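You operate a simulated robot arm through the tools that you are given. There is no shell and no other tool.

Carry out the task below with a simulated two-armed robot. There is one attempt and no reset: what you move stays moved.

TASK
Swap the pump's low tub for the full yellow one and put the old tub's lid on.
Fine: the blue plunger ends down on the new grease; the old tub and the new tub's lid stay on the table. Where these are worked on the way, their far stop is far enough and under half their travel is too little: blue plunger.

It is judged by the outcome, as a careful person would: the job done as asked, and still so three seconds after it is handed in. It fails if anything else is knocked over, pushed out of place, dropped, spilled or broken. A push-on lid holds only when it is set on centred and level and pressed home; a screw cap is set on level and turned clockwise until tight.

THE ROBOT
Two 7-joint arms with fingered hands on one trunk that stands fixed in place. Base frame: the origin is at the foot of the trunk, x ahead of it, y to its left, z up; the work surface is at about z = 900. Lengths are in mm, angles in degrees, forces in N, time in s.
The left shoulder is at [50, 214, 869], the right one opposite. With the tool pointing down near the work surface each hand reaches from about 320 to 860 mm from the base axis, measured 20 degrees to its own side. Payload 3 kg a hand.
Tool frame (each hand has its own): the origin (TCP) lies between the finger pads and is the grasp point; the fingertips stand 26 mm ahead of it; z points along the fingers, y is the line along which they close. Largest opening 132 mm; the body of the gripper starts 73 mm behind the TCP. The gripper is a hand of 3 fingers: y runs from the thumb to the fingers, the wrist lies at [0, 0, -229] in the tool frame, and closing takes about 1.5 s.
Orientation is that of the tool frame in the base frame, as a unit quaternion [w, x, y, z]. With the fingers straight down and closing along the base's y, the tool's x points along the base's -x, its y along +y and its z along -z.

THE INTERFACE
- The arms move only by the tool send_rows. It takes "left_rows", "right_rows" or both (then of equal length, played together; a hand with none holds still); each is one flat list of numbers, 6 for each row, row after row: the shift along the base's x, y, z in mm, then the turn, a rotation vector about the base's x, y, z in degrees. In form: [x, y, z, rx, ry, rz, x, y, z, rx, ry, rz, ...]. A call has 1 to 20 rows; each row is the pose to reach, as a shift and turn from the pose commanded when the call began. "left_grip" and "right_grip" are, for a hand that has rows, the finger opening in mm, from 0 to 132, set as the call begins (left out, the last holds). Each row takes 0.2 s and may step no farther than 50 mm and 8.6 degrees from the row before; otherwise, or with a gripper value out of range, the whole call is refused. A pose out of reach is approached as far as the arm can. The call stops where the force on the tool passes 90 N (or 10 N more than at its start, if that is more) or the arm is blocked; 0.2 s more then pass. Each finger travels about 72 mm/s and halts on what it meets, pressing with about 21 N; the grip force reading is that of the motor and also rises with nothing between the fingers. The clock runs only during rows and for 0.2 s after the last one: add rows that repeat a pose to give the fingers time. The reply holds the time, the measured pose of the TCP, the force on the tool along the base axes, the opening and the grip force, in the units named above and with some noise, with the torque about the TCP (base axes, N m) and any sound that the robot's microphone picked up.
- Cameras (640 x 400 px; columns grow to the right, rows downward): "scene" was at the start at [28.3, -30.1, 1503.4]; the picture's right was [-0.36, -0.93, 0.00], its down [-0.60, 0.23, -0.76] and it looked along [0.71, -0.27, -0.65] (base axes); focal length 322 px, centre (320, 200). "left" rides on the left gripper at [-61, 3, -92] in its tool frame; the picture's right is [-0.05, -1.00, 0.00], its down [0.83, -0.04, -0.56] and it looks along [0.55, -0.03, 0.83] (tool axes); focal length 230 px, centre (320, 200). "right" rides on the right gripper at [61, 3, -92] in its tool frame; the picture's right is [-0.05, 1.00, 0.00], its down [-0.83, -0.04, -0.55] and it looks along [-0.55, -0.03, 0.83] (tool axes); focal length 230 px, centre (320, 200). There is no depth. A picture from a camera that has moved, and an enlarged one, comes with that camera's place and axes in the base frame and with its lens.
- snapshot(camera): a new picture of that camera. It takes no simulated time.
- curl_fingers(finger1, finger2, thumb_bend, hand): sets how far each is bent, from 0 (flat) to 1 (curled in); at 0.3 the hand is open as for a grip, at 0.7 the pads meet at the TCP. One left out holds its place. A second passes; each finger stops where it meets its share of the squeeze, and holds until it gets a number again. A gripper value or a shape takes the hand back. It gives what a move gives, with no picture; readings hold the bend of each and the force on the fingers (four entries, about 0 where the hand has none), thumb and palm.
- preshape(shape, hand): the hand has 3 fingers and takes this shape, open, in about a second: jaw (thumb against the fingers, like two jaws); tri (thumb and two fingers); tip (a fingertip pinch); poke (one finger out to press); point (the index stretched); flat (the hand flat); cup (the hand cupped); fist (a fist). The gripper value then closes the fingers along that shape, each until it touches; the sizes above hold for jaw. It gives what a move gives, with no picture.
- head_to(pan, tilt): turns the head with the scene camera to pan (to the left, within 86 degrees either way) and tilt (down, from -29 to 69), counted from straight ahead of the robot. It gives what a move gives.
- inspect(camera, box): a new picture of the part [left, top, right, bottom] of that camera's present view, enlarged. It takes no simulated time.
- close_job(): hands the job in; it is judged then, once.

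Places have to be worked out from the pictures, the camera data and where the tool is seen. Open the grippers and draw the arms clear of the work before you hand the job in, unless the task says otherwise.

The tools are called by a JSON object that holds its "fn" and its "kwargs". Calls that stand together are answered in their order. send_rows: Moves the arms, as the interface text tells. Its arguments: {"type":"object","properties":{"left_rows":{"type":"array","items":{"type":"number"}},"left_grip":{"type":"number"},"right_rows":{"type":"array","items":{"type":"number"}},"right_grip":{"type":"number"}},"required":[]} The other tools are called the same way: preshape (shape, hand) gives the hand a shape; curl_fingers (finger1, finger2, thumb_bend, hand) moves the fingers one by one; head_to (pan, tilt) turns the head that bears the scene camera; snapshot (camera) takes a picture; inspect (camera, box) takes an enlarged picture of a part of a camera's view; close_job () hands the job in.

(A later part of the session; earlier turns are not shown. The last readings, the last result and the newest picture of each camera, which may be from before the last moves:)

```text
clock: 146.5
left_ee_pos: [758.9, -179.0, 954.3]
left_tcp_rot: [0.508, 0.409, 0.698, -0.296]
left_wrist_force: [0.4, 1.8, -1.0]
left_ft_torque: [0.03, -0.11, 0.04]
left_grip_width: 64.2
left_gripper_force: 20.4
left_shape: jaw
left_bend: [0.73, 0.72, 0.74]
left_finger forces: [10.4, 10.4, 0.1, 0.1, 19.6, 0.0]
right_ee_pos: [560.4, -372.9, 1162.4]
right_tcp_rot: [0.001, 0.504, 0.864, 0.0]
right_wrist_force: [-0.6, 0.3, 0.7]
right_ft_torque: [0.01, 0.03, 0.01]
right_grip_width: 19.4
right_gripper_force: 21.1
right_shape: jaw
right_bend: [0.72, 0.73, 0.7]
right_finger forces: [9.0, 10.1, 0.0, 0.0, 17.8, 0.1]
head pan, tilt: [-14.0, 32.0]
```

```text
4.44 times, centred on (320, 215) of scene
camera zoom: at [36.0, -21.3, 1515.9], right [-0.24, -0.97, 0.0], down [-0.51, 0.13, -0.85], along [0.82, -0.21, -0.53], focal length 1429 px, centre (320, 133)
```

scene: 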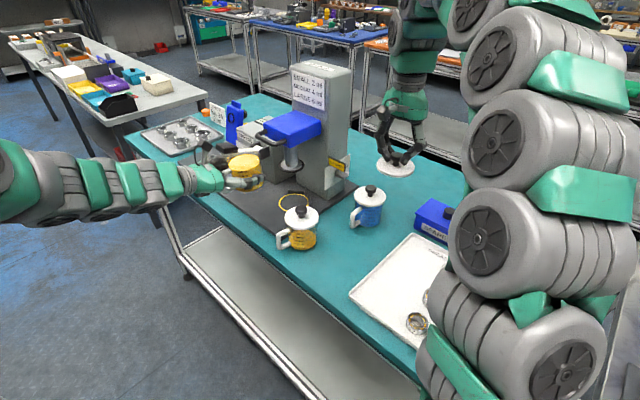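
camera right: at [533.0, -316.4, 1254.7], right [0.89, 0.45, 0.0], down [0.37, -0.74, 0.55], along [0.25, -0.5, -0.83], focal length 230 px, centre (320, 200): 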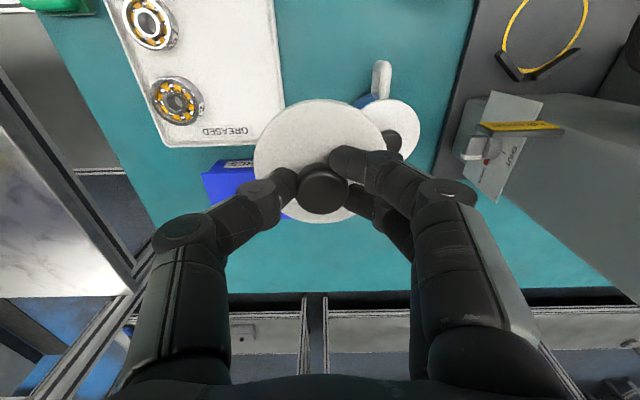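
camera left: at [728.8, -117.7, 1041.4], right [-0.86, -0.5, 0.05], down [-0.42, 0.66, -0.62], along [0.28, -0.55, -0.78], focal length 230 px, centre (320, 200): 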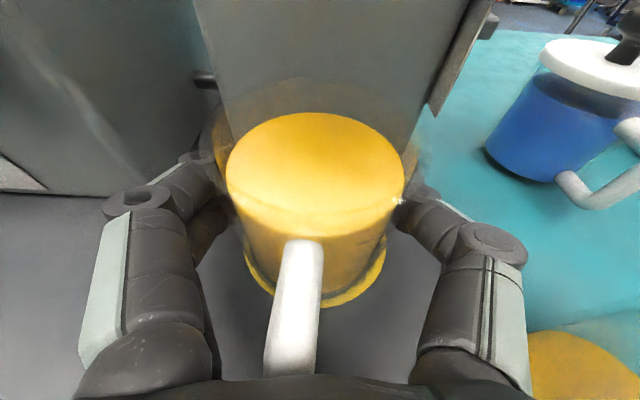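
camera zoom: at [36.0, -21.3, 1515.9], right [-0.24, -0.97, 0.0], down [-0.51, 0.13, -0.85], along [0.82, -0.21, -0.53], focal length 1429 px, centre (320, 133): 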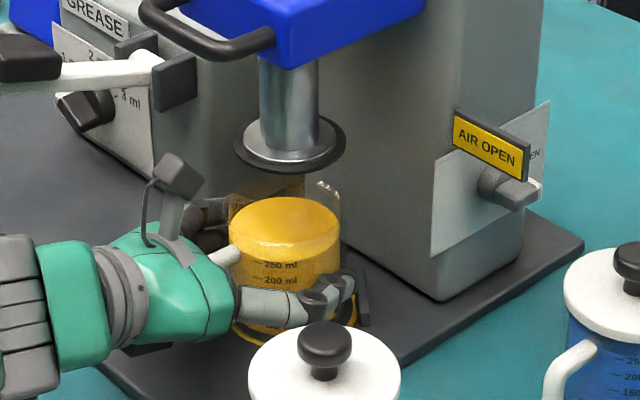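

The squeeze pulls the tub toward the palm instead of carrying it along. I open the fingers again and will nudge it into place by small pushes, checking by camera.

{"fn": "send_rows", "kwargs": {"left_rows": [0, 0, 0, 0, 0, 0, 0, 0, 0, 0, 0, 0, 0, 0, 0, 0, 0, 0, 0, 0, 0, 0, 0, 0], "left_grip": 100}}

{"fn": "inspect", "kwargs": {"camera": "left", "box": [180, 60, 460, 390]}}

{"fn": "inspect", "kwargs": {"camera": "scene", "box": [290, 185, 350, 255]}}

```text
clock: 147.5
left_ee_pos: [759.8, -178.5, 953.4]
left_tcp_rot: [0.508, 0.409, 0.698, -0.296]
left_wrist_force: [0.0, 0.4, -0.1]
left_ft_torque: [0.02, 0.0, -0.03]
left_grip_width: 99.7
left_gripper_force: 0.1
left_shape: jaw
left_bend: [0.63, 0.63, 0.6]
left_finger forces: [0.0, 0.0, 0.0, 0.0, 0.0, 0.0]
right_ee_pos: [559.6, -374.0, 1163.6]
right_tcp_rot: [0.0, 0.503, 0.864, 0.0]
right_wrist_force: [-0.1, 0.5, 0.2]
right_ft_torque: [0.0, 0.01, 0.03]
right_grip_width: 19.3
right_gripper_force: 21.3
right_shape: jaw
right_bend: [0.72, 0.73, 0.7]
right_finger forces: [9.0, 10.1, 0.1, 0.0, 17.8, 0.0]
head pan, tilt: [-14.0, 32.0]
```

```text
1.21 times, centred on (320, 225) of left
camera zoom: at [728.8, -117.8, 1041.5], right [-0.86, -0.5, 0.05], down [-0.42, 0.66, -0.62], along [0.28, -0.55, -0.78], focal length 279 px, centre (320, 170)
```

zoom: 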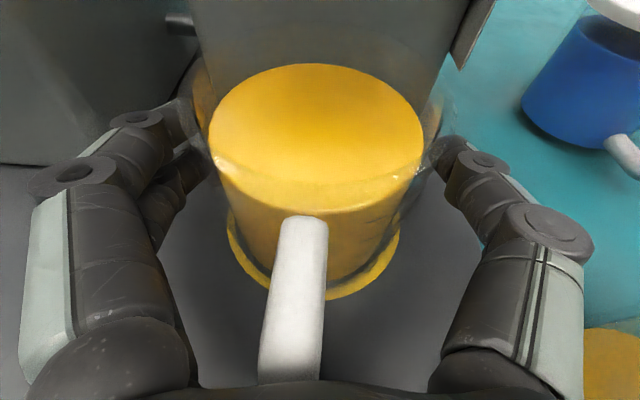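

```text
5.71 times, centred on (320, 220) of scene
camera zoom: at [36.0, -21.3, 1515.9], right [-0.24, -0.97, 0.0], down [-0.51, 0.13, -0.85], along [0.82, -0.21, -0.53], focal length 1837 px, centre (320, 86)
```

zoom: 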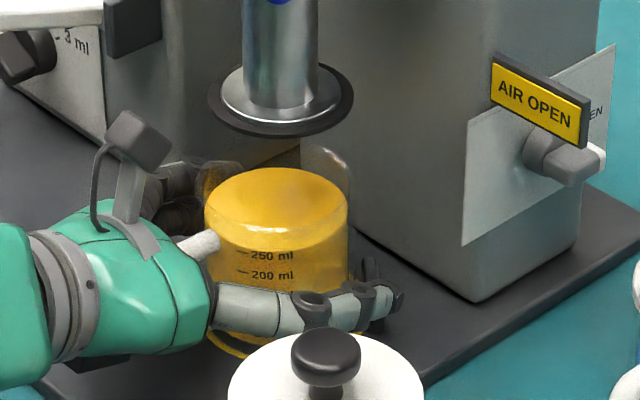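

Scene and left views say the tub needs roughly 2.6 mm further in and 1.6 mm sideways. I make the fingers a loose cage around it and nudge.

{"fn": "send_rows", "kwargs": {"left_rows": [0, 0, 0, 0, 0, 0, 0, 0, 0, 0, 0, 0, 0.5, -0.9, 0, 0, 0, 0, 0.2, -2.2, 0, 0, 0, 0, -0.4, -3.1, 0, 0, 0, 0, -0.4, -3.1, 0, 0, 0, 0], "left_grip": 80}}

{"fn": "inspect", "kwargs": {"camera": "left", "box": [180, 60, 460, 390]}}

{"fn": "inspect", "kwargs": {"camera": "scene", "box": [290, 185, 350, 255]}}

```text
clock: 148.9
left_ee_pos: [760.3, -181.7, 954.1]
left_tcp_rot: [0.508, 0.409, 0.698, -0.296]
left_wrist_force: [0.7, -0.2, -0.5]
left_ft_torque: [-0.01, 0.03, 0.0]
left_grip_width: 80.4
left_gripper_force: 0.0
left_shape: jaw
left_bend: [0.71, 0.71, 0.71]
left_finger forces: [0.0, 0.0, 0.0, 0.1, 0.0, 0.0]
right_ee_pos: [559.9, -373.1, 1162.6]
right_tcp_rot: [0.0, 0.504, 0.864, 0.0]
right_wrist_force: [0.2, 0.3, 0.1]
right_ft_torque: [-0.01, -0.01, 0.01]
right_grip_width: 19.4
right_gripper_force: 21.1
right_shape: jaw
right_bend: [0.72, 0.73, 0.7]
right_finger forces: [9.0, 10.1, 0.1, 0.1, 17.9, 0.0]
head pan, tilt: [-14.0, 32.0]
```

```text
1.21 times, centred on (320, 225) of left
camera zoom: at [728.6, -121.0, 1041.1], right [-0.86, -0.5, 0.05], down [-0.42, 0.66, -0.62], along [0.28, -0.55, -0.78], focal length 279 px, centre (320, 170)
```

zoom: 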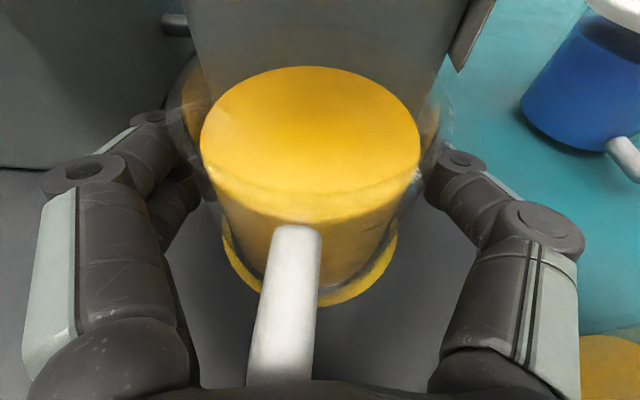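

```text
5.71 times, centred on (320, 220) of scene
camera zoom: at [36.0, -21.3, 1515.9], right [-0.24, -0.97, 0.0], down [-0.51, 0.13, -0.85], along [0.82, -0.21, -0.53], focal length 1837 px, centre (320, 86)
```

zoom: 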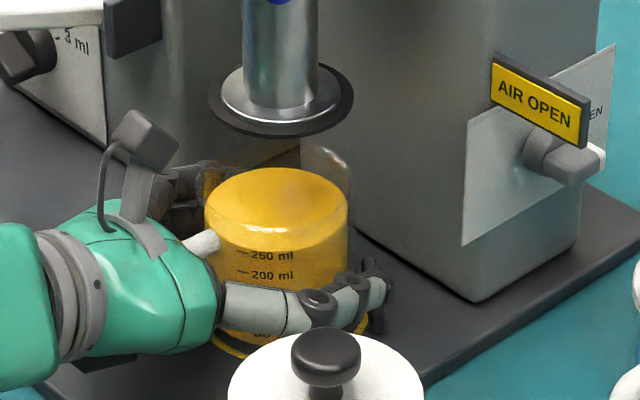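

The tub has not moved yet; the palm is just reaching the handle. I continue in small steps.

{"fn": "send_rows", "kwargs": {"left_rows": [0.5, -0.9, 0, 0, 0, 0, 1, -1.8, 0, 0, 0, 0, 1.5, -2.6, 0, 0, 0, 0, 1.5, -2.6, 0, 0, 0, 0]}}

{"fn": "inspect", "kwargs": {"camera": "scene", "box": [290, 185, 350, 255]}}

```text
clock: 149.9
left_ee_pos: [761.1, -185.3, 954.1]
left_tcp_rot: [0.508, 0.41, 0.698, -0.296]
left_wrist_force: [-0.8, 0.3, 0.2]
left_ft_torque: [0.01, 0.01, -0.03]
left_grip_width: 80.7
left_gripper_force: 0.1
left_shape: jaw
left_bend: [0.71, 0.71, 0.71]
left_finger forces: [0.0, 0.1, 0.1, 0.1, 0.0, 0.6]
right_ee_pos: [560.5, -372.4, 1162.6]
right_tcp_rot: [0.0, 0.504, 0.864, 0.001]
right_wrist_force: [-0.1, 0.1, 0.2]
right_ft_torque: [0.02, 0.0, 0.01]
right_grip_width: 19.2
right_gripper_force: 21.2
right_shape: jaw
right_bend: [0.72, 0.73, 0.7]
right_finger forces: [9.0, 10.2, 0.1, 0.0, 17.8, 0.1]
head pan, tilt: [-14.0, 32.0]
```

```text
5.71 times, centred on (320, 220) of scene
camera zoom: at [36.0, -21.3, 1515.9], right [-0.24, -0.97, 0.0], down [-0.51, 0.13, -0.85], along [0.82, -0.21, -0.53], focal length 1837 px, centre (320, 86)
```

zoom: 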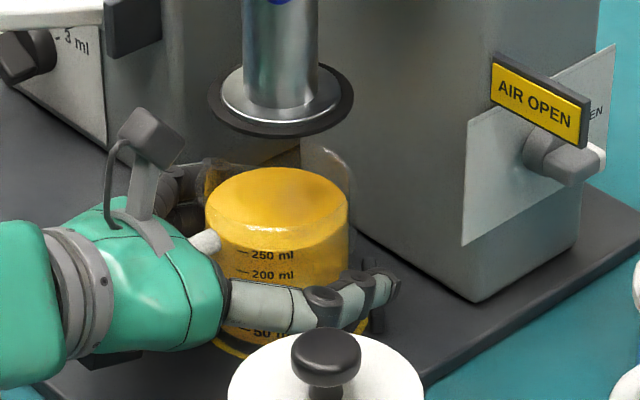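

The palm sensor reads 0.6 N, so the palm now touches the handle. I push on by about 2.5 mm.

{"fn": "send_rows", "kwargs": {"left_rows": [0.4, -0.7, 0, 0, 0, 0, 0.8, -1.4, 0, 0, 0, 0, 1.2, -2.1, 0, 0, 0, 0, 1.2, -2.1, 0, 0, 0, 0]}}

{"fn": "inspect", "kwargs": {"camera": "scene", "box": [290, 185, 350, 255]}}

{"fn": "inspect", "kwargs": {"camera": "left", "box": [180, 60, 460, 390]}}

```text
clock: 150.9
left_ee_pos: [763.2, -187.5, 954.9]
left_tcp_rot: [0.508, 0.408, 0.698, -0.295]
left_wrist_force: [0.4, 1.2, -0.4]
left_ft_torque: [0.0, -0.04, 0.02]
left_grip_width: 80.6
left_gripper_force: 0.1
left_shape: jaw
left_bend: [0.71, 0.71, 0.71]
left_finger forces: [0.1, 0.0, 0.1, 0.0, 0.0, 0.8]
right_ee_pos: [559.8, -372.5, 1162.1]
right_tcp_rot: [0.0, 0.504, 0.864, 0.0]
right_wrist_force: [0.5, 1.2, -0.3]
right_ft_torque: [0.01, -0.01, -0.03]
right_grip_width: 19.3
right_gripper_force: 21.3
right_shape: jaw
right_bend: [0.72, 0.73, 0.7]
right_finger forces: [9.0, 10.1, 0.0, 0.0, 17.9, 0.1]
head pan, tilt: [-14.0, 32.0]
```

```text
5.71 times, centred on (320, 220) of scene
camera zoom: at [36.0, -21.3, 1515.9], right [-0.24, -0.97, 0.0], down [-0.51, 0.13, -0.85], along [0.82, -0.21, -0.53], focal length 1837 px, centre (320, 86)
```

zoom: 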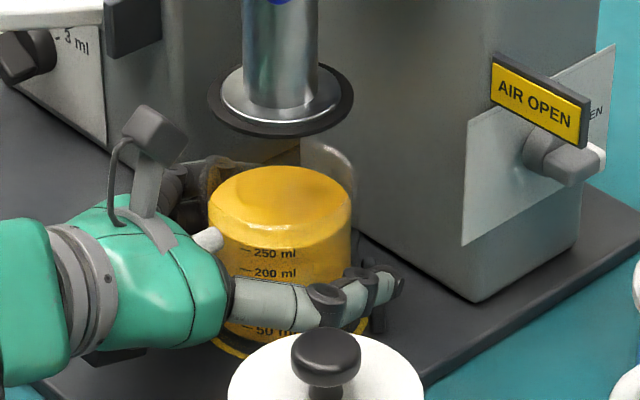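

```text
1.21 times, centred on (320, 225) of left
camera zoom: at [730.9, -125.9, 1041.6], right [-0.86, -0.5, 0.05], down [-0.42, 0.66, -0.62], along [0.28, -0.55, -0.78], focal length 279 px, centre (320, 170)
```

zoom: 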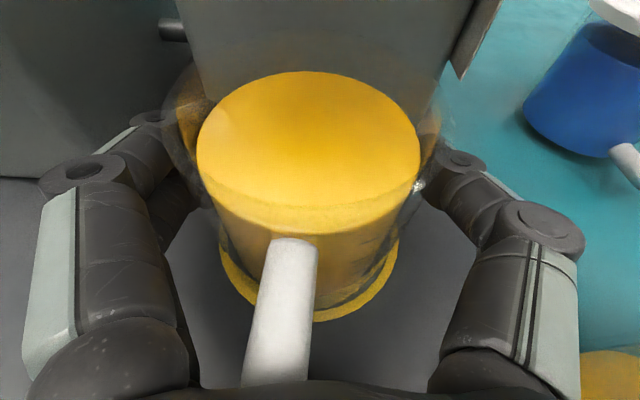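

Now the scene view shows about 1 mm of error left, in line with 1.5 mm sideways. I nudge the hand 2 mm toward the near side (-e) and look again.

{"fn": "send_rows", "kwargs": {"left_rows": [-0.9, -0.5, 0, 0, 0, 0, -1.8, -1, 0, 0, 0, 0, -1.8, -1, 0, 0, 0, 0]}}

{"fn": "inspect", "kwargs": {"camera": "scene", "box": [290, 185, 350, 255]}}

{"fn": "inspect", "kwargs": {"camera": "left", "box": [180, 60, 460, 390]}}

```text
clock: 151.7
left_ee_pos: [761.0, -187.9, 953.1]
left_tcp_rot: [0.508, 0.409, 0.698, -0.296]
left_wrist_force: [-0.5, 0.0, 0.2]
left_ft_torque: [-0.02, 0.02, 0.04]
left_grip_width: 80.4
left_gripper_force: 0.0
left_shape: jaw
left_bend: [0.71, 0.71, 0.71]
left_finger forces: [0.0, 0.1, 0.0, 0.0, 0.1, 0.0]
right_ee_pos: [561.0, -372.2, 1162.2]
right_tcp_rot: [0.0, 0.504, 0.864, 0.0]
right_wrist_force: [-0.5, 0.1, 0.4]
right_ft_torque: [-0.01, 0.01, -0.01]
right_grip_width: 19.5
right_gripper_force: 20.8
right_shape: jaw
right_bend: [0.72, 0.73, 0.7]
right_finger forces: [9.0, 10.1, 0.0, 0.0, 17.9, 0.1]
head pan, tilt: [-14.0, 32.0]
```

```text
5.71 times, centred on (320, 220) of scene
camera zoom: at [36.0, -21.3, 1515.9], right [-0.24, -0.97, 0.0], down [-0.51, 0.13, -0.85], along [0.82, -0.21, -0.53], focal length 1837 px, centre (320, 86)
```

zoom: 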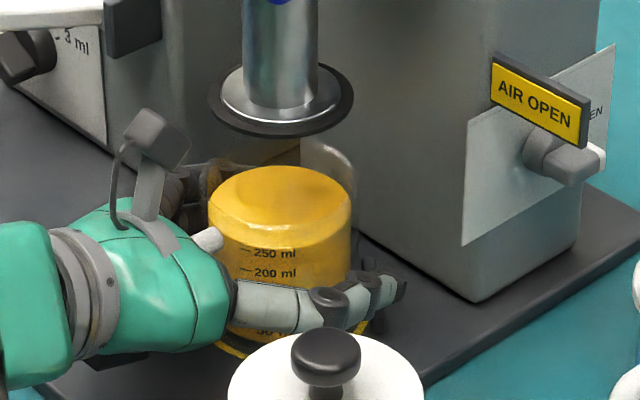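

```text
1.21 times, centred on (320, 225) of left
camera zoom: at [728.8, -126.7, 1041.1], right [-0.86, -0.5, 0.05], down [-0.42, 0.66, -0.62], along [0.28, -0.55, -0.78], focal length 279 px, centre (320, 170)
```

zoom: 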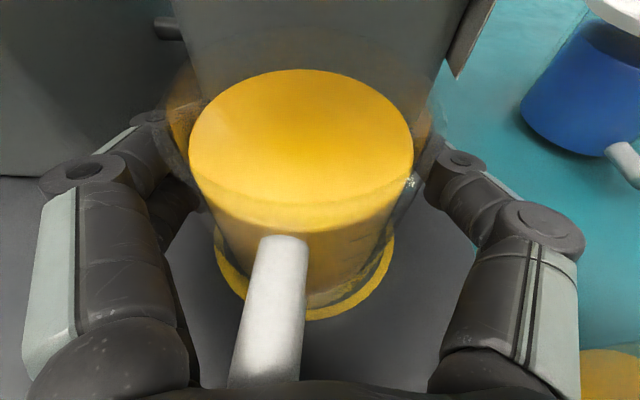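

The tub has not yet moved; the fingers are still closing the gap on its far side. I continue the sideways nudge.

{"fn": "send_rows", "kwargs": {"left_rows": [-0.9, -0.5, 0, 0, 0, 0, -1.8, -1, 0, 0, 0, 0, -2.6, -1.5, 0, 0, 0, 0, -2.6, -1.5, 0, 0, 0, 0]}}

{"fn": "inspect", "kwargs": {"camera": "scene", "box": [290, 185, 350, 255]}}

{"fn": "inspect", "kwargs": {"camera": "left", "box": [180, 60, 460, 390]}}

```text
clock: 152.7
left_ee_pos: [757.4, -188.3, 955.1]
left_tcp_rot: [0.508, 0.409, 0.698, -0.296]
left_wrist_force: [0.0, -1.0, -0.9]
left_ft_torque: [0.01, 0.01, -0.01]
left_grip_width: 80.7
left_gripper_force: 0.1
left_shape: jaw
left_bend: [0.71, 0.71, 0.71]
left_finger forces: [0.0, 0.6, 0.0, 0.0, 0.1, 0.0]
right_ee_pos: [560.8, -373.4, 1161.9]
right_tcp_rot: [0.0, 0.504, 0.863, 0.0]
right_wrist_force: [-0.1, -0.1, -0.3]
right_ft_torque: [0.0, 0.01, -0.04]
right_grip_width: 19.4
right_gripper_force: 21.0
right_shape: jaw
right_bend: [0.72, 0.73, 0.7]
right_finger forces: [9.0, 10.2, 0.1, 0.0, 17.9, 0.0]
head pan, tilt: [-14.0, 32.0]
```

```text
5.71 times, centred on (320, 220) of scene
camera zoom: at [36.0, -21.3, 1515.9], right [-0.24, -0.97, 0.0], down [-0.51, 0.13, -0.85], along [0.82, -0.21, -0.53], focal length 1837 px, centre (320, 86)
```

zoom: 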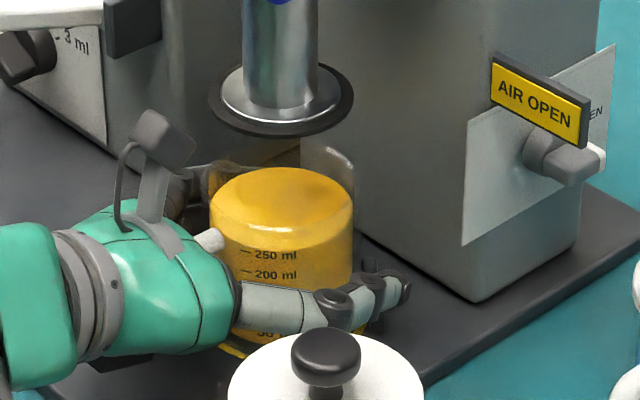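

```text
1.21 times, centred on (320, 225) of left
camera zoom: at [726.2, -128.2, 1041.7], right [-0.86, -0.5, 0.05], down [-0.42, 0.66, -0.62], along [0.28, -0.55, -0.78], focal length 279 px, centre (320, 170)
```

zoom: 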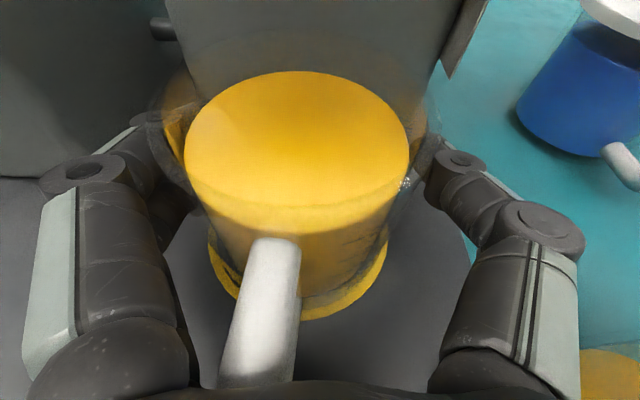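

Finger contact moved the tub. Scene shows 0.3 mm between tub and disc axis, and the left camera about 0.8 mm. I open the fingers and back straight out.

{"fn": "send_rows", "kwargs": {"left_rows": [0, 0, 0, 0, 0, 0, 0, 0, 0, 0, 0, 0, 0, 0, 0, 0, 0, 0, -4.7, 8.3, 3.1, 0, 0, 0, -14, 24.9, 9.3, 0, 0, 0, -28, 49.7, 18.5, 0, 0, 0, -42, 74.6, 27.8, 0, 0, 0, -56, 99.5, 37.1, 0, 0, 0, -65.4, 116, 43.3, 0, 0, 0, -65.4, 116, 43.3, 0, 0, 0], "left_grip": 114}}

{"fn": "snapshot", "kwargs": {"camera": "left"}}

{"fn": "inspect", "kwargs": {"camera": "scene", "box": [285, 170, 355, 260]}}

```text
clock: 154.9
left_ee_pos: [692.9, -73.5, 998.2]
left_tcp_rot: [0.508, 0.409, 0.698, -0.296]
left_wrist_force: [-0.9, -0.2, 0.3]
left_ft_torque: [-0.03, 0.0, 0.0]
left_grip_width: 114.0
left_gripper_force: 0.2
left_shape: jaw
left_bend: [0.53, 0.53, 0.49]
left_finger forces: [0.1, 0.1, 0.0, 0.0, 0.1, 0.0]
right_ee_pos: [559.9, -374.6, 1163.5]
right_tcp_rot: [0.0, 0.504, 0.864, 0.0]
right_wrist_force: [-0.3, 0.3, -0.4]
right_ft_torque: [0.01, -0.02, 0.01]
right_grip_width: 19.6
right_gripper_force: 21.0
right_shape: jaw
right_bend: [0.72, 0.73, 0.7]
right_finger forces: [9.1, 10.2, 0.0, 0.1, 17.8, 0.0]
head pan, tilt: [-14.0, 32.0]
```

```text
taken
camera left: at [661.7, -11.8, 1086.2], right [-0.86, -0.5, 0.05], down [-0.42, 0.66, -0.62], along [0.28, -0.55, -0.78], focal length 230 px, centre (320, 200)
```

left: 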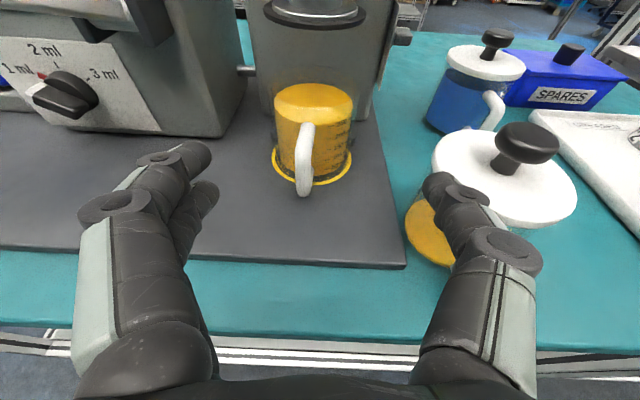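

```text
4.44 times, centred on (320, 215) of scene
camera zoom: at [36.0, -21.2, 1515.9], right [-0.24, -0.97, 0.0], down [-0.51, 0.13, -0.85], along [0.82, -0.21, -0.53], focal length 1429 px, centre (320, 133)
```

zoom: 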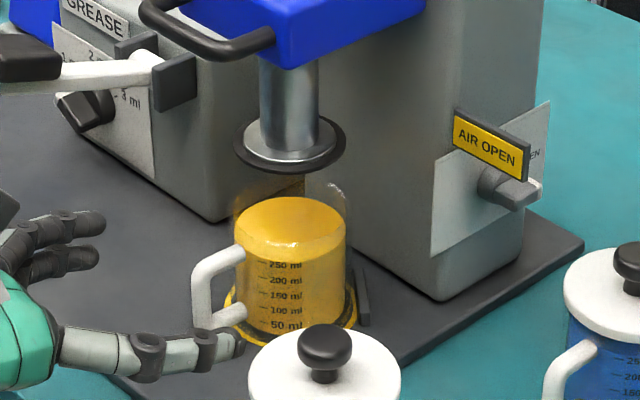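

The tub stands free under the disc. I zoom in from both cameras to compare the disc, tub and ring axes without the hand in the way.

{"fn": "inspect", "kwargs": {"camera": "left", "box": [240, 0, 400, 200]}}

{"fn": "inspect", "kwargs": {"camera": "scene", "box": [297, 190, 353, 252]}}

```text
2.00 times, centred on (320, 100) of left
camera zoom: at [661.7, -11.8, 1086.2], right [-0.86, -0.5, 0.05], down [-0.42, 0.66, -0.62], along [0.28, -0.55, -0.78], focal length 460 px, centre (320, 400)
```

zoom: 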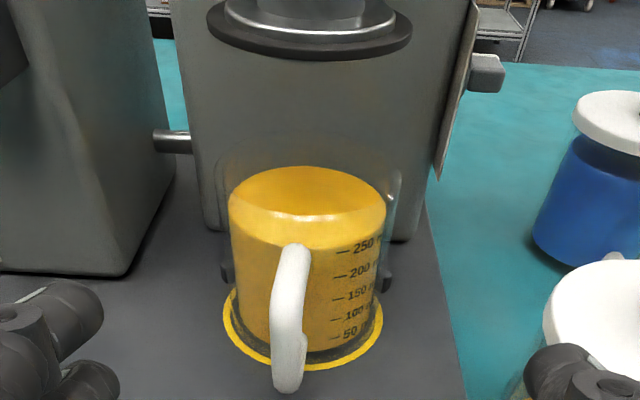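

```text
6.45 times, centred on (325, 221) of scene
camera zoom: at [36.0, -21.2, 1515.9], right [-0.24, -0.97, 0.0], down [-0.51, 0.13, -0.85], along [0.82, -0.21, -0.53], focal length 2074 px, centre (288, 64)
```

zoom: 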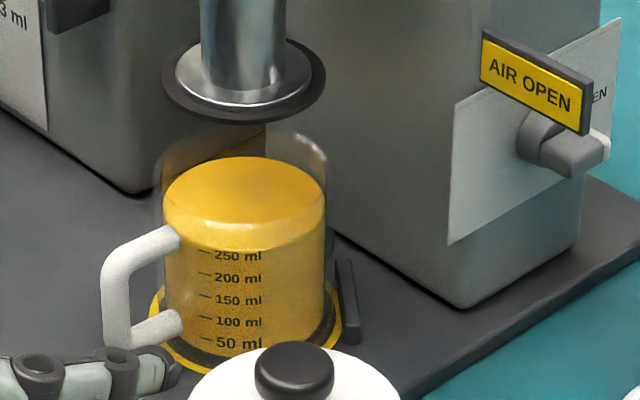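

Disc, tub and ring axes now agree to about a millimetre in both views. Next I free the right hand: I lower the new tub's lid onto the clear table spot near (535,-305).

{"fn": "send_rows", "kwargs": {"right_rows": [-8, 22, -5, 0, 0, 0, -16, 45, -15, 0, 0, 0, -25, 68, -30, 0, 0, 0, -25, 68, -70, 0, 0, 0, -25, 68, -110, 0, 0, 0, -25, 68, -150, 0, 0, 0, -25, 68, -180, 0, 0, 0, -25, 68, -198, 0, 0, 0, -25, 68, -206, 0, 0, 0, -25, 68, -206, 0, 0, 0]}}

{"fn": "snapshot", "kwargs": {"camera": "right"}}

{"fn": "inspect", "kwargs": {"camera": "scene", "box": [340, 170, 480, 310]}}

```text
clock: 157.1
left_ee_pos: [694.6, -73.6, 999.3]
left_tcp_rot: [0.508, 0.409, 0.698, -0.296]
left_wrist_force: [0.2, 0.2, -0.4]
left_ft_torque: [0.0, 0.0, 0.0]
left_grip_width: 114.0
left_gripper_force: 0.0
left_shape: jaw
left_bend: [0.53, 0.53, 0.49]
left_finger forces: [0.0, 0.1, 0.0, 0.0, 0.1, 0.0]
right_ee_pos: [536.0, -305.3, 955.9]
right_tcp_rot: [0.001, 0.504, 0.864, 0.001]
right_wrist_force: [-0.3, -0.1, 0.0]
right_ft_torque: [0.01, -0.02, 0.0]
right_grip_width: 19.2
right_gripper_force: 21.3
right_shape: jaw
right_bend: [0.72, 0.73, 0.7]
right_finger forces: [9.4, 10.5, 0.0, 0.1, 17.6, 0.0]
head pan, tilt: [-14.0, 32.0]
```

```text
taken
camera right: at [509.0, -247.9, 1048.2], right [0.89, 0.45, 0.0], down [0.37, -0.74, 0.56], along [0.25, -0.5, -0.83], focal length 230 px, centre (320, 200)
```

right: 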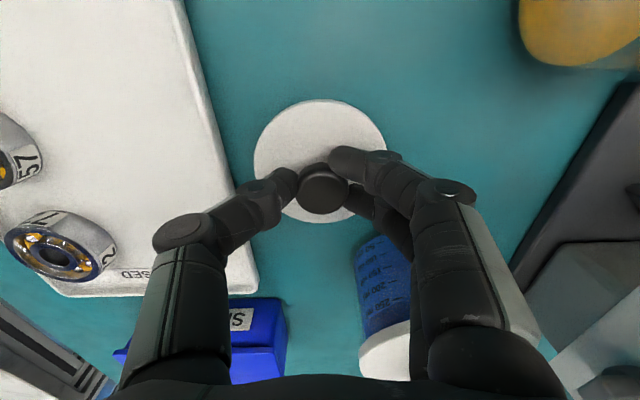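

```text
2.86 times, centred on (410, 240) of scene
camera zoom: at [36.0, -21.3, 1515.9], right [-0.24, -0.97, 0.0], down [-0.51, 0.13, -0.85], along [0.82, -0.21, -0.53], focal length 918 px, centre (63, 86)
```

zoom: 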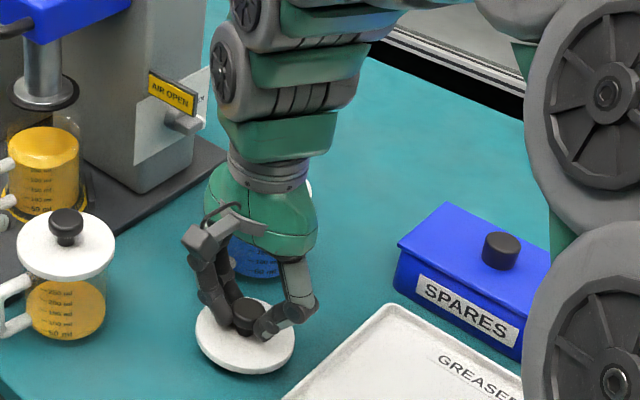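

The fingers are close to the blue tub's handle here, so I raise slightly and shift 20 mm toward the front before setting the lid down.

{"fn": "send_rows", "kwargs": {"right_rows": [0, 0, 8, 0, 0, 0, -5, 9, 10, 0, 0, 0, -9.8, 17.4, 10, 0, 0, 0, -9.8, 17.4, 2, 0, 0, 0, -9.8, 17.4, -3, 0, 0, 0, -9.8, 17.4, -3, 0, 0, 0]}}

{"fn": "send_rows", "kwargs": {"right_rows": [0, 0, -1, 0, 0, 0, 0, 0, -2, 0, 0, 0, 0, 0, -2, 0, 0, 0]}}

{"fn": "send_rows", "kwargs": {"right_rows": [0, 0, -1, 0, 0, 0, 0, 0, -2, 0, 0, 0, 0, 0, -2, 0, 0, 0]}}

```text
clock: 158.5
left_ee_pos: [693.7, -73.2, 999.0]
left_tcp_rot: [0.508, 0.409, 0.699, -0.295]
left_wrist_force: [-0.5, 0.1, 0.1]
left_ft_torque: [0.01, 0.03, 0.0]
left_grip_width: 113.9
left_gripper_force: 0.1
left_shape: jaw
left_bend: [0.53, 0.53, 0.49]
left_finger forces: [0.0, 0.1, 0.1, 0.1, 0.0, 0.1]
right_ee_pos: [526.1, -287.7, 954.4]
right_tcp_rot: [0.001, 0.503, 0.864, 0.0]
right_wrist_force: [0.2, 0.0, -0.3]
right_ft_torque: [0.03, -0.02, 0.02]
right_grip_width: 19.1
right_gripper_force: 21.2
right_shape: jaw
right_bend: [0.72, 0.73, 0.7]
right_finger forces: [9.3, 10.5, 0.1, 0.0, 17.7, 0.0]
head pan, tilt: [-14.0, 32.0]
```

```text
clock: 159.3
left_ee_pos: [692.5, -71.9, 999.8]
left_tcp_rot: [0.508, 0.409, 0.698, -0.296]
left_wrist_force: [0.4, -0.5, -0.6]
left_ft_torque: [-0.01, 0.02, 0.02]
left_grip_width: 114.0
left_gripper_force: 0.0
left_shape: jaw
left_bend: [0.53, 0.53, 0.49]
left_finger forces: [0.0, 0.1, 0.0, 0.0, 0.0, 0.1]
right_ee_pos: [524.4, -287.7, 951.5]
right_tcp_rot: [0.0, 0.503, 0.864, 0.0]
right_wrist_force: [0.7, 0.3, -0.3]
right_ft_torque: [0.01, -0.02, -0.02]
right_grip_width: 19.2
right_gripper_force: 20.7
right_shape: jaw
right_bend: [0.72, 0.73, 0.7]
right_finger forces: [9.3, 10.4, 0.0, 0.0, 17.7, 0.0]
head pan, tilt: [-14.0, 32.0]
```

```text
clock: 160.1
left_ee_pos: [693.3, -73.0, 999.1]
left_tcp_rot: [0.508, 0.41, 0.698, -0.296]
left_wrist_force: [-0.7, 0.3, -0.8]
left_ft_torque: [-0.01, -0.04, -0.01]
left_grip_width: 114.0
left_gripper_force: 0.1
left_shape: jaw
left_bend: [0.53, 0.53, 0.49]
left_finger forces: [0.0, 0.0, 0.0, 0.0, 0.0, 0.1]
right_ee_pos: [525.5, -286.6, 950.6]
right_tcp_rot: [0.001, 0.504, 0.864, 0.0]
right_wrist_force: [0.1, 0.3, 0.0]
right_ft_torque: [0.01, 0.03, 0.0]
right_grip_width: 18.9
right_gripper_force: 21.5
right_shape: jaw
right_bend: [0.72, 0.73, 0.7]
right_finger forces: [9.3, 10.4, 0.0, 0.1, 17.7, 0.0]
head pan, tilt: [-14.0, 32.0]
```

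No contact yet at z 950.6; I go on down in 2 mm steps.

{"fn": "send_rows", "kwargs": {"right_rows": [0, 0, -1, 0, 0, 0, 0, 0, -2, 0, 0, 0, 0, 0, -2, 0, 0, 0]}}

{"fn": "send_rows", "kwargs": {"right_rows": [0, 0, -1, 0, 0, 0, 0, 0, -2, 0, 0, 0, 0, 0, -2, 0, 0, 0]}}

```text
clock: 160.9
left_ee_pos: [693.0, -72.9, 999.4]
left_tcp_rot: [0.508, 0.409, 0.698, -0.296]
left_wrist_force: [0.6, 1.0, -0.3]
left_ft_torque: [-0.02, -0.01, 0.0]
left_grip_width: 113.8
left_gripper_force: 0.1
left_shape: jaw
left_bend: [0.53, 0.53, 0.49]
left_finger forces: [0.1, 0.0, 0.1, 0.0, 0.0, 0.0]
right_ee_pos: [526.0, -288.0, 948.4]
right_tcp_rot: [0.0, 0.503, 0.864, 0.0]
right_wrist_force: [-0.7, -0.5, 1.9]
right_ft_torque: [-0.02, -0.04, 0.02]
right_grip_width: 19.2
right_gripper_force: 21.4
right_shape: jaw
right_bend: [0.72, 0.73, 0.7]
right_finger forces: [9.6, 10.9, 0.0, 0.0, 18.3, 0.0]
head pan, tilt: [-14.0, 32.0]
```

```text
clock: 161.7
left_ee_pos: [692.2, -72.7, 998.5]
left_tcp_rot: [0.508, 0.41, 0.698, -0.296]
left_wrist_force: [1.3, -1.1, 0.6]
left_ft_torque: [-0.03, 0.01, 0.01]
left_grip_width: 113.8
left_gripper_force: 0.0
left_shape: jaw
left_bend: [0.53, 0.53, 0.49]
left_finger forces: [0.1, 0.1, 0.0, 0.0, 0.0, 0.0]
right_ee_pos: [526.1, -288.0, 946.8]
right_tcp_rot: [-0.001, 0.504, 0.863, 0.001]
right_wrist_force: [1.6, -1.7, 18.4]
right_ft_torque: [-0.05, -0.05, -0.01]
right_grip_width: 19.9
right_gripper_force: 21.1
right_shape: jaw
right_bend: [0.72, 0.73, 0.7]
right_finger forces: [12.4, 14.9, 0.2, 0.1, 24.4, 0.0]
head pan, tilt: [-14.0, 32.0]
```

The lid is on the table. I relax 1.5 mm, open, and lift the right hand away.

{"fn": "send_rows", "kwargs": {"right_rows": [0, 0, 1.5, 0, 0, 0, 0, 0, 1.5, 0, 0, 0]}}

{"fn": "send_rows", "kwargs": {"right_rows": [0, 0, 0, 0, 0, 0, 0, 0, 0, 0, 0, 0, 0, 0, 0, 0, 0, 0, 0, 0, 0, 0, 0, 0, 0, 0, 10, 0, 0, 0, 0, 0, 30, 0, 0, 0, 0, 0, 65, 0, 0, 0, 0, 0, 105, 0, 0, 0, 0, 0, 150, 0, 0, 0, 0, 0, 195, 0, 0, 0], "right_grip": 60}}

{"fn": "snapshot", "kwargs": {"camera": "right"}}

{"fn": "snapshot", "kwargs": {"camera": "scene"}}

```text
clock: 162.3
left_ee_pos: [693.2, -73.2, 1000.1]
left_tcp_rot: [0.508, 0.409, 0.698, -0.296]
left_wrist_force: [-0.5, 0.1, -1.5]
left_ft_torque: [-0.01, 0.02, 0.01]
left_grip_width: 113.7
left_gripper_force: 0.0
left_shape: jaw
left_bend: [0.53, 0.53, 0.49]
left_finger forces: [0.0, 0.0, 0.0, 0.0, 0.0, 0.0]
right_ee_pos: [525.2, -286.4, 946.6]
right_tcp_rot: [0.0, 0.505, 0.863, -0.001]
right_wrist_force: [0.9, -1.8, 4.3]
right_ft_torque: [-0.06, -0.05, -0.01]
right_grip_width: 19.8
right_gripper_force: 20.7
right_shape: jaw
right_bend: [0.72, 0.73, 0.7]
right_finger forces: [10.5, 13.2, 0.0, 0.0, 21.1, 0.0]
head pan, tilt: [-14.0, 32.0]
```

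```text
clock: 164.5
left_ee_pos: [692.8, -72.7, 999.8]
left_tcp_rot: [0.508, 0.409, 0.698, -0.296]
left_wrist_force: [-0.3, -0.2, 0.3]
left_ft_torque: [-0.02, -0.01, 0.01]
left_grip_width: 114.0
left_gripper_force: 0.1
left_shape: jaw
left_bend: [0.53, 0.53, 0.49]
left_finger forces: [0.0, 0.0, 0.0, 0.1, 0.0, 0.0]
right_ee_pos: [524.6, -285.4, 1142.5]
right_tcp_rot: [0.0, 0.504, 0.864, -0.001]
right_wrist_force: [0.4, 0.3, 0.0]
right_ft_torque: [0.02, 0.01, -0.02]
right_grip_width: 59.7
right_gripper_force: 0.0
right_shape: jaw
right_bend: [0.73, 0.73, 0.7]
right_finger forces: [0.0, 0.0, 0.1, 0.0, 0.0, 0.0]
head pan, tilt: [-14.0, 32.0]
```

```text
taken
camera right: at [497.4, -229.5, 1235.3], right [0.89, 0.45, 0.0], down [0.37, -0.74, 0.55], along [0.25, -0.5, -0.83], focal length 230 px, centre (320, 200)
```

right: 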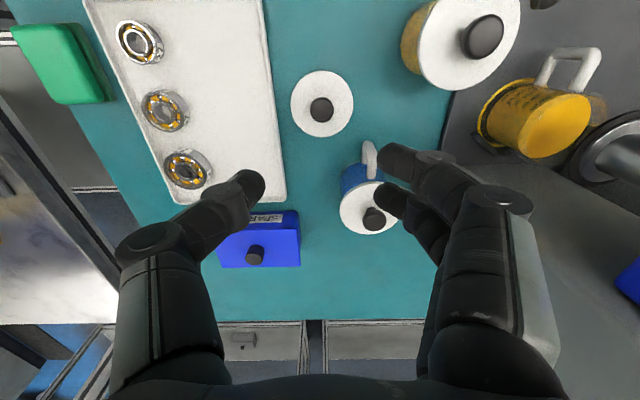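

```text
taken
```

scene: 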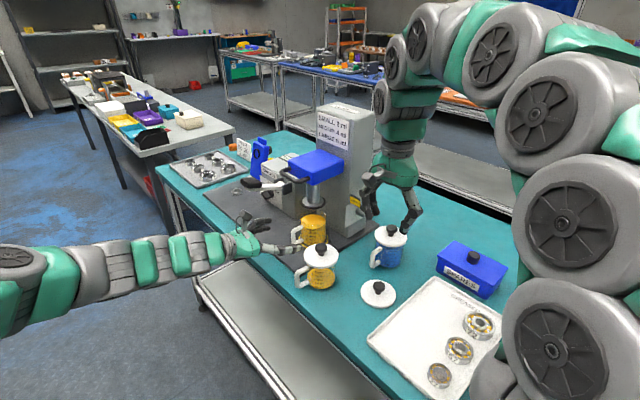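

The new tub's lid lies free on the table. I turn the right hand so its camera looks along the pump's side, which gives a direct front-to-back check of tub against disc.

{"fn": "send_rows", "kwargs": {"right_rows": [5, 0, 0, 0, 0, 8.2, 10, 0, 0, 0, 0, 16.4, 15, 0, 0, 0, 0, 24.6, 20, 0, 0, 0, 0, 32.8, 25, 0, 0, 0, 0, 41, 30, 0, 0, 0, 0, 49.2, 35, 0, 0, 0, 0, 57.4, 40, 0, 0, 0, 0, 65.6, 45, -1, 0, 0, 0, 73.8, 50, -2, 0, 0, 0, 82, 50, -3, 0, 0, 0, 90, 50, -3, 0, 0, 0, 90]}}

{"fn": "snapshot", "kwargs": {"camera": "right"}}

```text
clock: 167.1
left_ee_pos: [692.2, -72.3, 998.0]
left_tcp_rot: [0.508, 0.409, 0.698, -0.296]
left_wrist_force: [0.3, 0.4, -0.3]
left_ft_torque: [-0.03, 0.03, -0.01]
left_grip_width: 113.9
left_gripper_force: 0.0
left_shape: jaw
left_bend: [0.53, 0.53, 0.49]
left_finger forces: [0.0, 0.0, 0.0, 0.0, 0.1, 0.1]
right_ee_pos: [576.9, -290.7, 1142.9]
right_tcp_rot: [-0.001, -0.256, 0.967, 0.0]
right_wrist_force: [0.1, -0.2, -1.1]
right_ft_torque: [0.02, -0.02, 0.01]
right_grip_width: 59.7
right_gripper_force: 0.0
right_shape: jaw
right_bend: [0.73, 0.73, 0.7]
right_finger forces: [0.1, 0.0, 0.0, 0.0, 0.0, 0.0]
head pan, tilt: [-14.0, 32.0]
```

```text
taken
camera right: at [521.2, -315.9, 1235.1], right [-0.45, 0.89, 0.0], down [0.74, 0.37, 0.56], along [0.5, 0.25, -0.83], focal length 230 px, centre (320, 200)
```

right: 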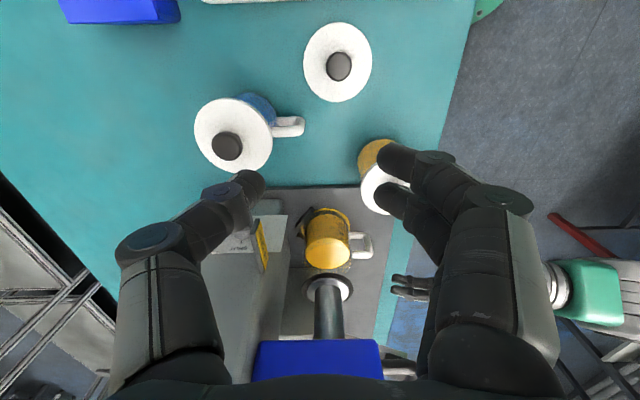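

The tub and the disc are both visible from this side. I zoom in to compare their front-to-back position.

{"fn": "inspect", "kwargs": {"camera": "right", "box": [280, 190, 380, 320]}}

```text
3.08 times, centred on (330, 255) of right
camera zoom: at [521.2, -315.9, 1235.1], right [-0.45, 0.89, 0.0], down [0.74, 0.37, 0.56], along [0.5, 0.25, -0.83], focal length 708 px, centre (289, 31)
```

zoom: 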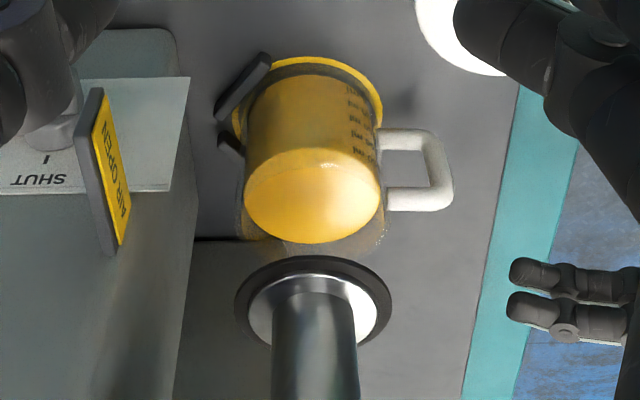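

From the side, tub and disc differ by only about 0.8 mm front-to-back, so the tub is in place. Now I bring the left hand back to the level, rolled pose used for the plunger handle.

{"fn": "send_rows", "kwargs": {"left_rows": [-9, 20, 40, -4.18, -2.36, 0, -18, 40, 80, -8.36, -4.72, 0, -27, 60, 115, -12.54, -7.07, 0, -34, 80, 150, -15.68, -8.84, 0, -34, 80, 166, -15.68, -8.84, 0, -34, 80, 166, -15.68, -8.84, 0], "left_grip": 60}}

{"fn": "send_rows", "kwargs": {"left_rows": [0, 0, 0, -4.02, 7.13, 0, 0, 0, 0, -8.04, 14.26, 0, 0, 0, 0, -12.06, 21.38, 0, 0, 0, 0, -16.07, 28.5, 0, 0, 0, 0, -20.09, 35.6, 0, 0, 0, 0, -24.1, 42.8, 0, 0, 0, 0, -28.1, 49.9, 0, 0, 0, 0, -32.15, 57.0, 0, 0, 0, 0, -36.2, 64.1, 0, 0, 0, 0, -40.2, 71.3, 0, 0, 0, 0, -44.2, 78.4, 0], "left_grip": 38}}

{"fn": "snapshot", "kwargs": {"camera": "left"}}

{"fn": "snapshot", "kwargs": {"camera": "scene"}}

```text
clock: 168.5
left_ee_pos: [659.7, 7.3, 1165.4]
left_tcp_rot: [0.611, 0.357, 0.61, -0.356]
left_wrist_force: [-0.9, -0.1, -0.3]
left_ft_torque: [-0.03, 0.0, 0.02]
left_grip_width: 60.9
left_gripper_force: 0.0
left_shape: jaw
left_bend: [0.73, 0.73, 0.7]
left_finger forces: [0.0, 0.0, 0.0, 0.0, 0.0, 0.0]
right_ee_pos: [577.0, -289.6, 1142.2]
right_tcp_rot: [0.001, -0.255, 0.967, 0.001]
right_wrist_force: [0.4, 0.0, -0.1]
right_ft_torque: [0.02, -0.04, 0.02]
right_grip_width: 59.7
right_gripper_force: 0.1
right_shape: jaw
right_bend: [0.73, 0.73, 0.7]
right_finger forces: [0.0, 0.1, 0.0, 0.1, 0.1, 0.1]
head pan, tilt: [-14.0, 32.0]
```

```text
clock: 170.9
left_ee_pos: [659.0, 7.8, 1163.8]
left_tcp_rot: [0.18, -0.18, 0.684, -0.684]
left_wrist_force: [-1.0, -0.5, -0.9]
left_ft_torque: [0.0, 0.04, -0.02]
left_grip_width: 38.5
left_gripper_force: 0.0
left_shape: jaw
left_bend: [0.73, 0.73, 0.7]
left_finger forces: [0.0, 0.0, 0.0, 0.1, 0.1, 0.1]
right_ee_pos: [576.0, -289.4, 1143.1]
right_tcp_rot: [0.0, -0.254, 0.967, 0.0]
right_wrist_force: [0.2, 0.6, -1.0]
right_ft_torque: [-0.04, 0.02, 0.0]
right_grip_width: 59.7
right_gripper_force: 0.1
right_shape: jaw
right_bend: [0.73, 0.73, 0.7]
right_finger forces: [0.0, 0.0, 0.1, 0.0, 0.0, 0.0]
head pan, tilt: [-14.0, 32.0]
```

```text
taken
camera left: at [666.3, 117.2, 1160.4], right [0.04, 0.02, 1.0], down [-1.0, 0.07, 0.04], along [-0.07, -1.0, 0.03], focal length 230 px, centre (320, 200)
```

left: 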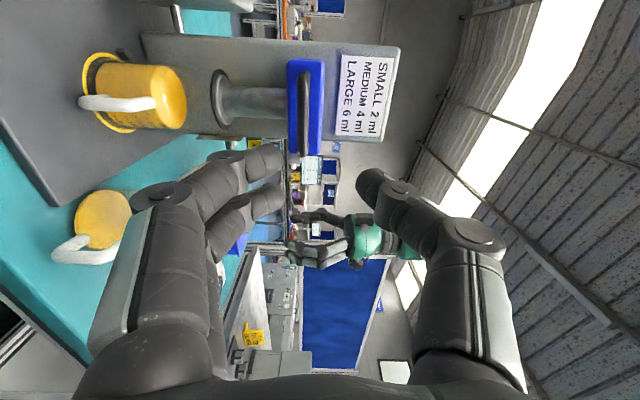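

```text
taken
```

scene: 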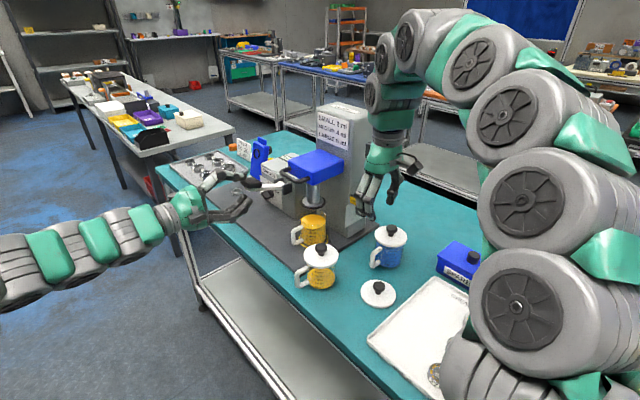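

The plunger bar reads z about 1147.5. I lower the hand to that height, slide in, and close around the bar as before.

{"fn": "send_rows", "kwargs": {"left_rows": [0, 0, -8, 0, 0, 0, 0, 0, -15, 0, 0, 0, 14, -25, -15.3, 0, 0, 0, 28, -50, -15.3, 0, 0, 0, 42, -75, -15.3, 0, 0, 0, 55, -98, -15.3, 0, 0, 0, 63, -112.5, -15.3, 0, 0, 0, 68.5, -122.2, -15.3, 0, 0, 0, 68.5, -122.2, -15.3, 0, 0, 0]}}

{"fn": "snapshot", "kwargs": {"camera": "left"}}

{"fn": "inspect", "kwargs": {"camera": "scene", "box": [250, 130, 370, 260]}}

```text
clock: 172.9
left_ee_pos: [727.0, -114.5, 1148.2]
left_tcp_rot: [0.181, -0.178, 0.684, -0.684]
left_wrist_force: [0.4, 0.7, -1.0]
left_ft_torque: [-0.01, 0.0, -0.02]
left_grip_width: 38.3
left_gripper_force: 0.1
left_shape: jaw
left_bend: [0.73, 0.73, 0.7]
left_finger forces: [0.0, 0.1, 0.0, 0.0, 0.0, 0.0]
right_ee_pos: [575.4, -290.3, 1143.0]
right_tcp_rot: [0.001, -0.255, 0.967, 0.0]
right_wrist_force: [-0.2, -0.3, -0.3]
right_ft_torque: [-0.02, 0.01, 0.0]
right_grip_width: 59.7
right_gripper_force: 0.1
right_shape: jaw
right_bend: [0.73, 0.73, 0.7]
right_finger forces: [0.1, 0.1, 0.0, 0.1, 0.0, 0.0]
head pan, tilt: [-14.0, 32.0]
```

```text
taken
camera left: at [735.3, -5.2, 1144.7], right [0.04, 0.02, 1.0], down [-1.0, 0.08, 0.04], along [-0.07, -1.0, 0.03], focal length 230 px, centre (320, 200)
```

left: 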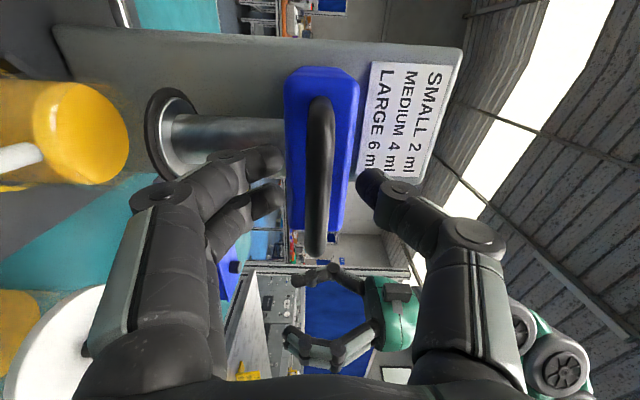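

```text
3.08 times, centred on (310, 195) of scene
camera zoom: at [36.0, -21.3, 1515.9], right [-0.24, -0.97, 0.0], down [-0.51, 0.13, -0.85], along [0.82, -0.21, -0.53], focal length 989 px, centre (351, 215)
```

zoom: 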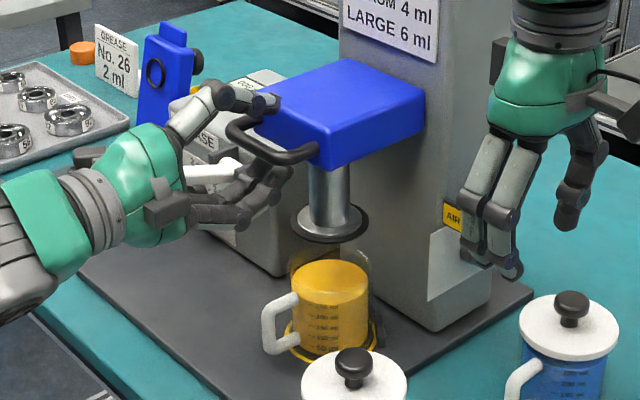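

The bar is centred between the digits. I close around it.

{"fn": "send_rows", "kwargs": {"left_rows": [0, 0, 0, 0, 0, 0, 0, 0, 0, 0, 0, 0, 0, 0, 0, 0, 0, 0, 0, 0, 0, 0, 0, 0, 0, 0, 0, 0, 0, 0, 0, 0, 0, 0, 0, 0], "left_grip": 0}}

{"fn": "send_rows", "kwargs": {"left_rows": [0, 0, -4, 0, 0, 0, 0, 0, -8, 0, 0, 0, 0, 0, -12, 0, 0, 0, 0, 0, -16, 0, 0, 0, 0, 0, -20, 0, 0, 0, 0, 0, -24, 0, 0, 0, 0, 0, -24, 0, 0, 0]}}

{"fn": "inspect", "kwargs": {"camera": "scene", "box": [285, 165, 355, 260]}}

{"fn": "inspect", "kwargs": {"camera": "right", "box": [280, 190, 380, 320]}}

```text
clock: 174.3
left_ee_pos: [728.2, -115.7, 1147.3]
left_tcp_rot: [0.18, -0.178, 0.684, -0.684]
left_wrist_force: [1.4, -1.8, 1.7]
left_ft_torque: [0.0, 0.02, 0.0]
left_grip_width: 0.1
left_gripper_force: 20.8
left_shape: jaw
left_bend: [0.63, 0.63, 0.66]
left_finger forces: [0.1, 0.0, 0.0, 0.1, 0.1, 0.0]
right_ee_pos: [575.4, -288.6, 1142.8]
right_tcp_rot: [0.0, -0.254, 0.967, 0.0]
right_wrist_force: [-0.4, -0.4, -1.1]
right_ft_torque: [0.01, -0.02, -0.01]
right_grip_width: 59.9
right_gripper_force: 0.1
right_shape: jaw
right_bend: [0.73, 0.73, 0.7]
right_finger forces: [0.0, 0.0, 0.0, 0.0, 0.1, 0.1]
head pan, tilt: [-14.0, 32.0]
```

```text
clock: 175.9
left_ee_pos: [728.5, -114.8, 1123.0]
left_tcp_rot: [0.18, -0.179, 0.684, -0.684]
left_wrist_force: [0.4, -3.2, -3.7]
left_ft_torque: [0.03, 0.03, 0.01]
left_grip_width: 0.0
left_gripper_force: 20.9
left_shape: jaw
left_bend: [0.63, 0.63, 0.66]
left_finger forces: [0.0, 0.0, 0.0, 0.0, 0.0, 0.0]
right_ee_pos: [576.6, -289.9, 1142.0]
right_tcp_rot: [0.0, -0.255, 0.967, -0.001]
right_wrist_force: [-0.7, -0.9, 0.3]
right_ft_torque: [0.01, 0.03, 0.01]
right_grip_width: 59.7
right_gripper_force: 0.1
right_shape: jaw
right_bend: [0.73, 0.73, 0.7]
right_finger forces: [0.1, 0.0, 0.0, 0.1, 0.0, 0.0]
head pan, tilt: [-14.0, 32.0]
```

```text
4.21 times, centred on (320, 212) of scene
camera zoom: at [36.1, -21.3, 1515.9], right [-0.24, -0.97, 0.0], down [-0.51, 0.13, -0.85], along [0.82, -0.21, -0.53], focal length 1354 px, centre (320, 147)
```

zoom: 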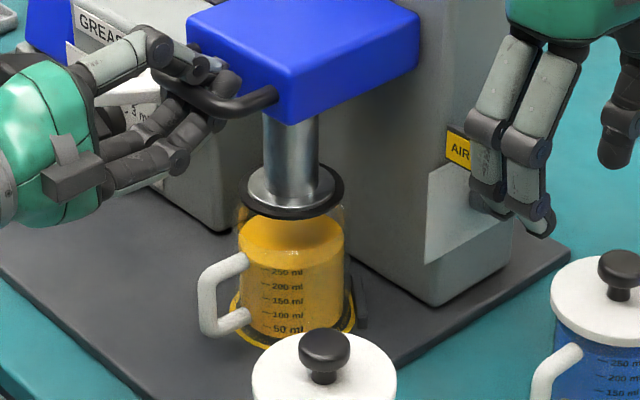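

```text
3.08 times, centred on (330, 255) of right
camera zoom: at [521.2, -315.9, 1235.0], right [-0.45, 0.89, 0.0], down [0.74, 0.37, 0.56], along [0.5, 0.25, -0.83], focal length 708 px, centre (289, 31)
```

zoom: 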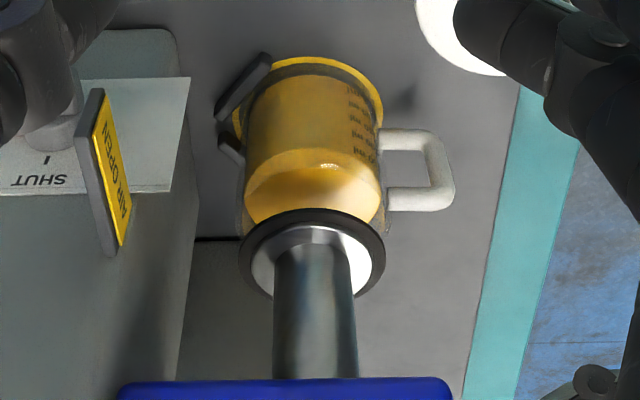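

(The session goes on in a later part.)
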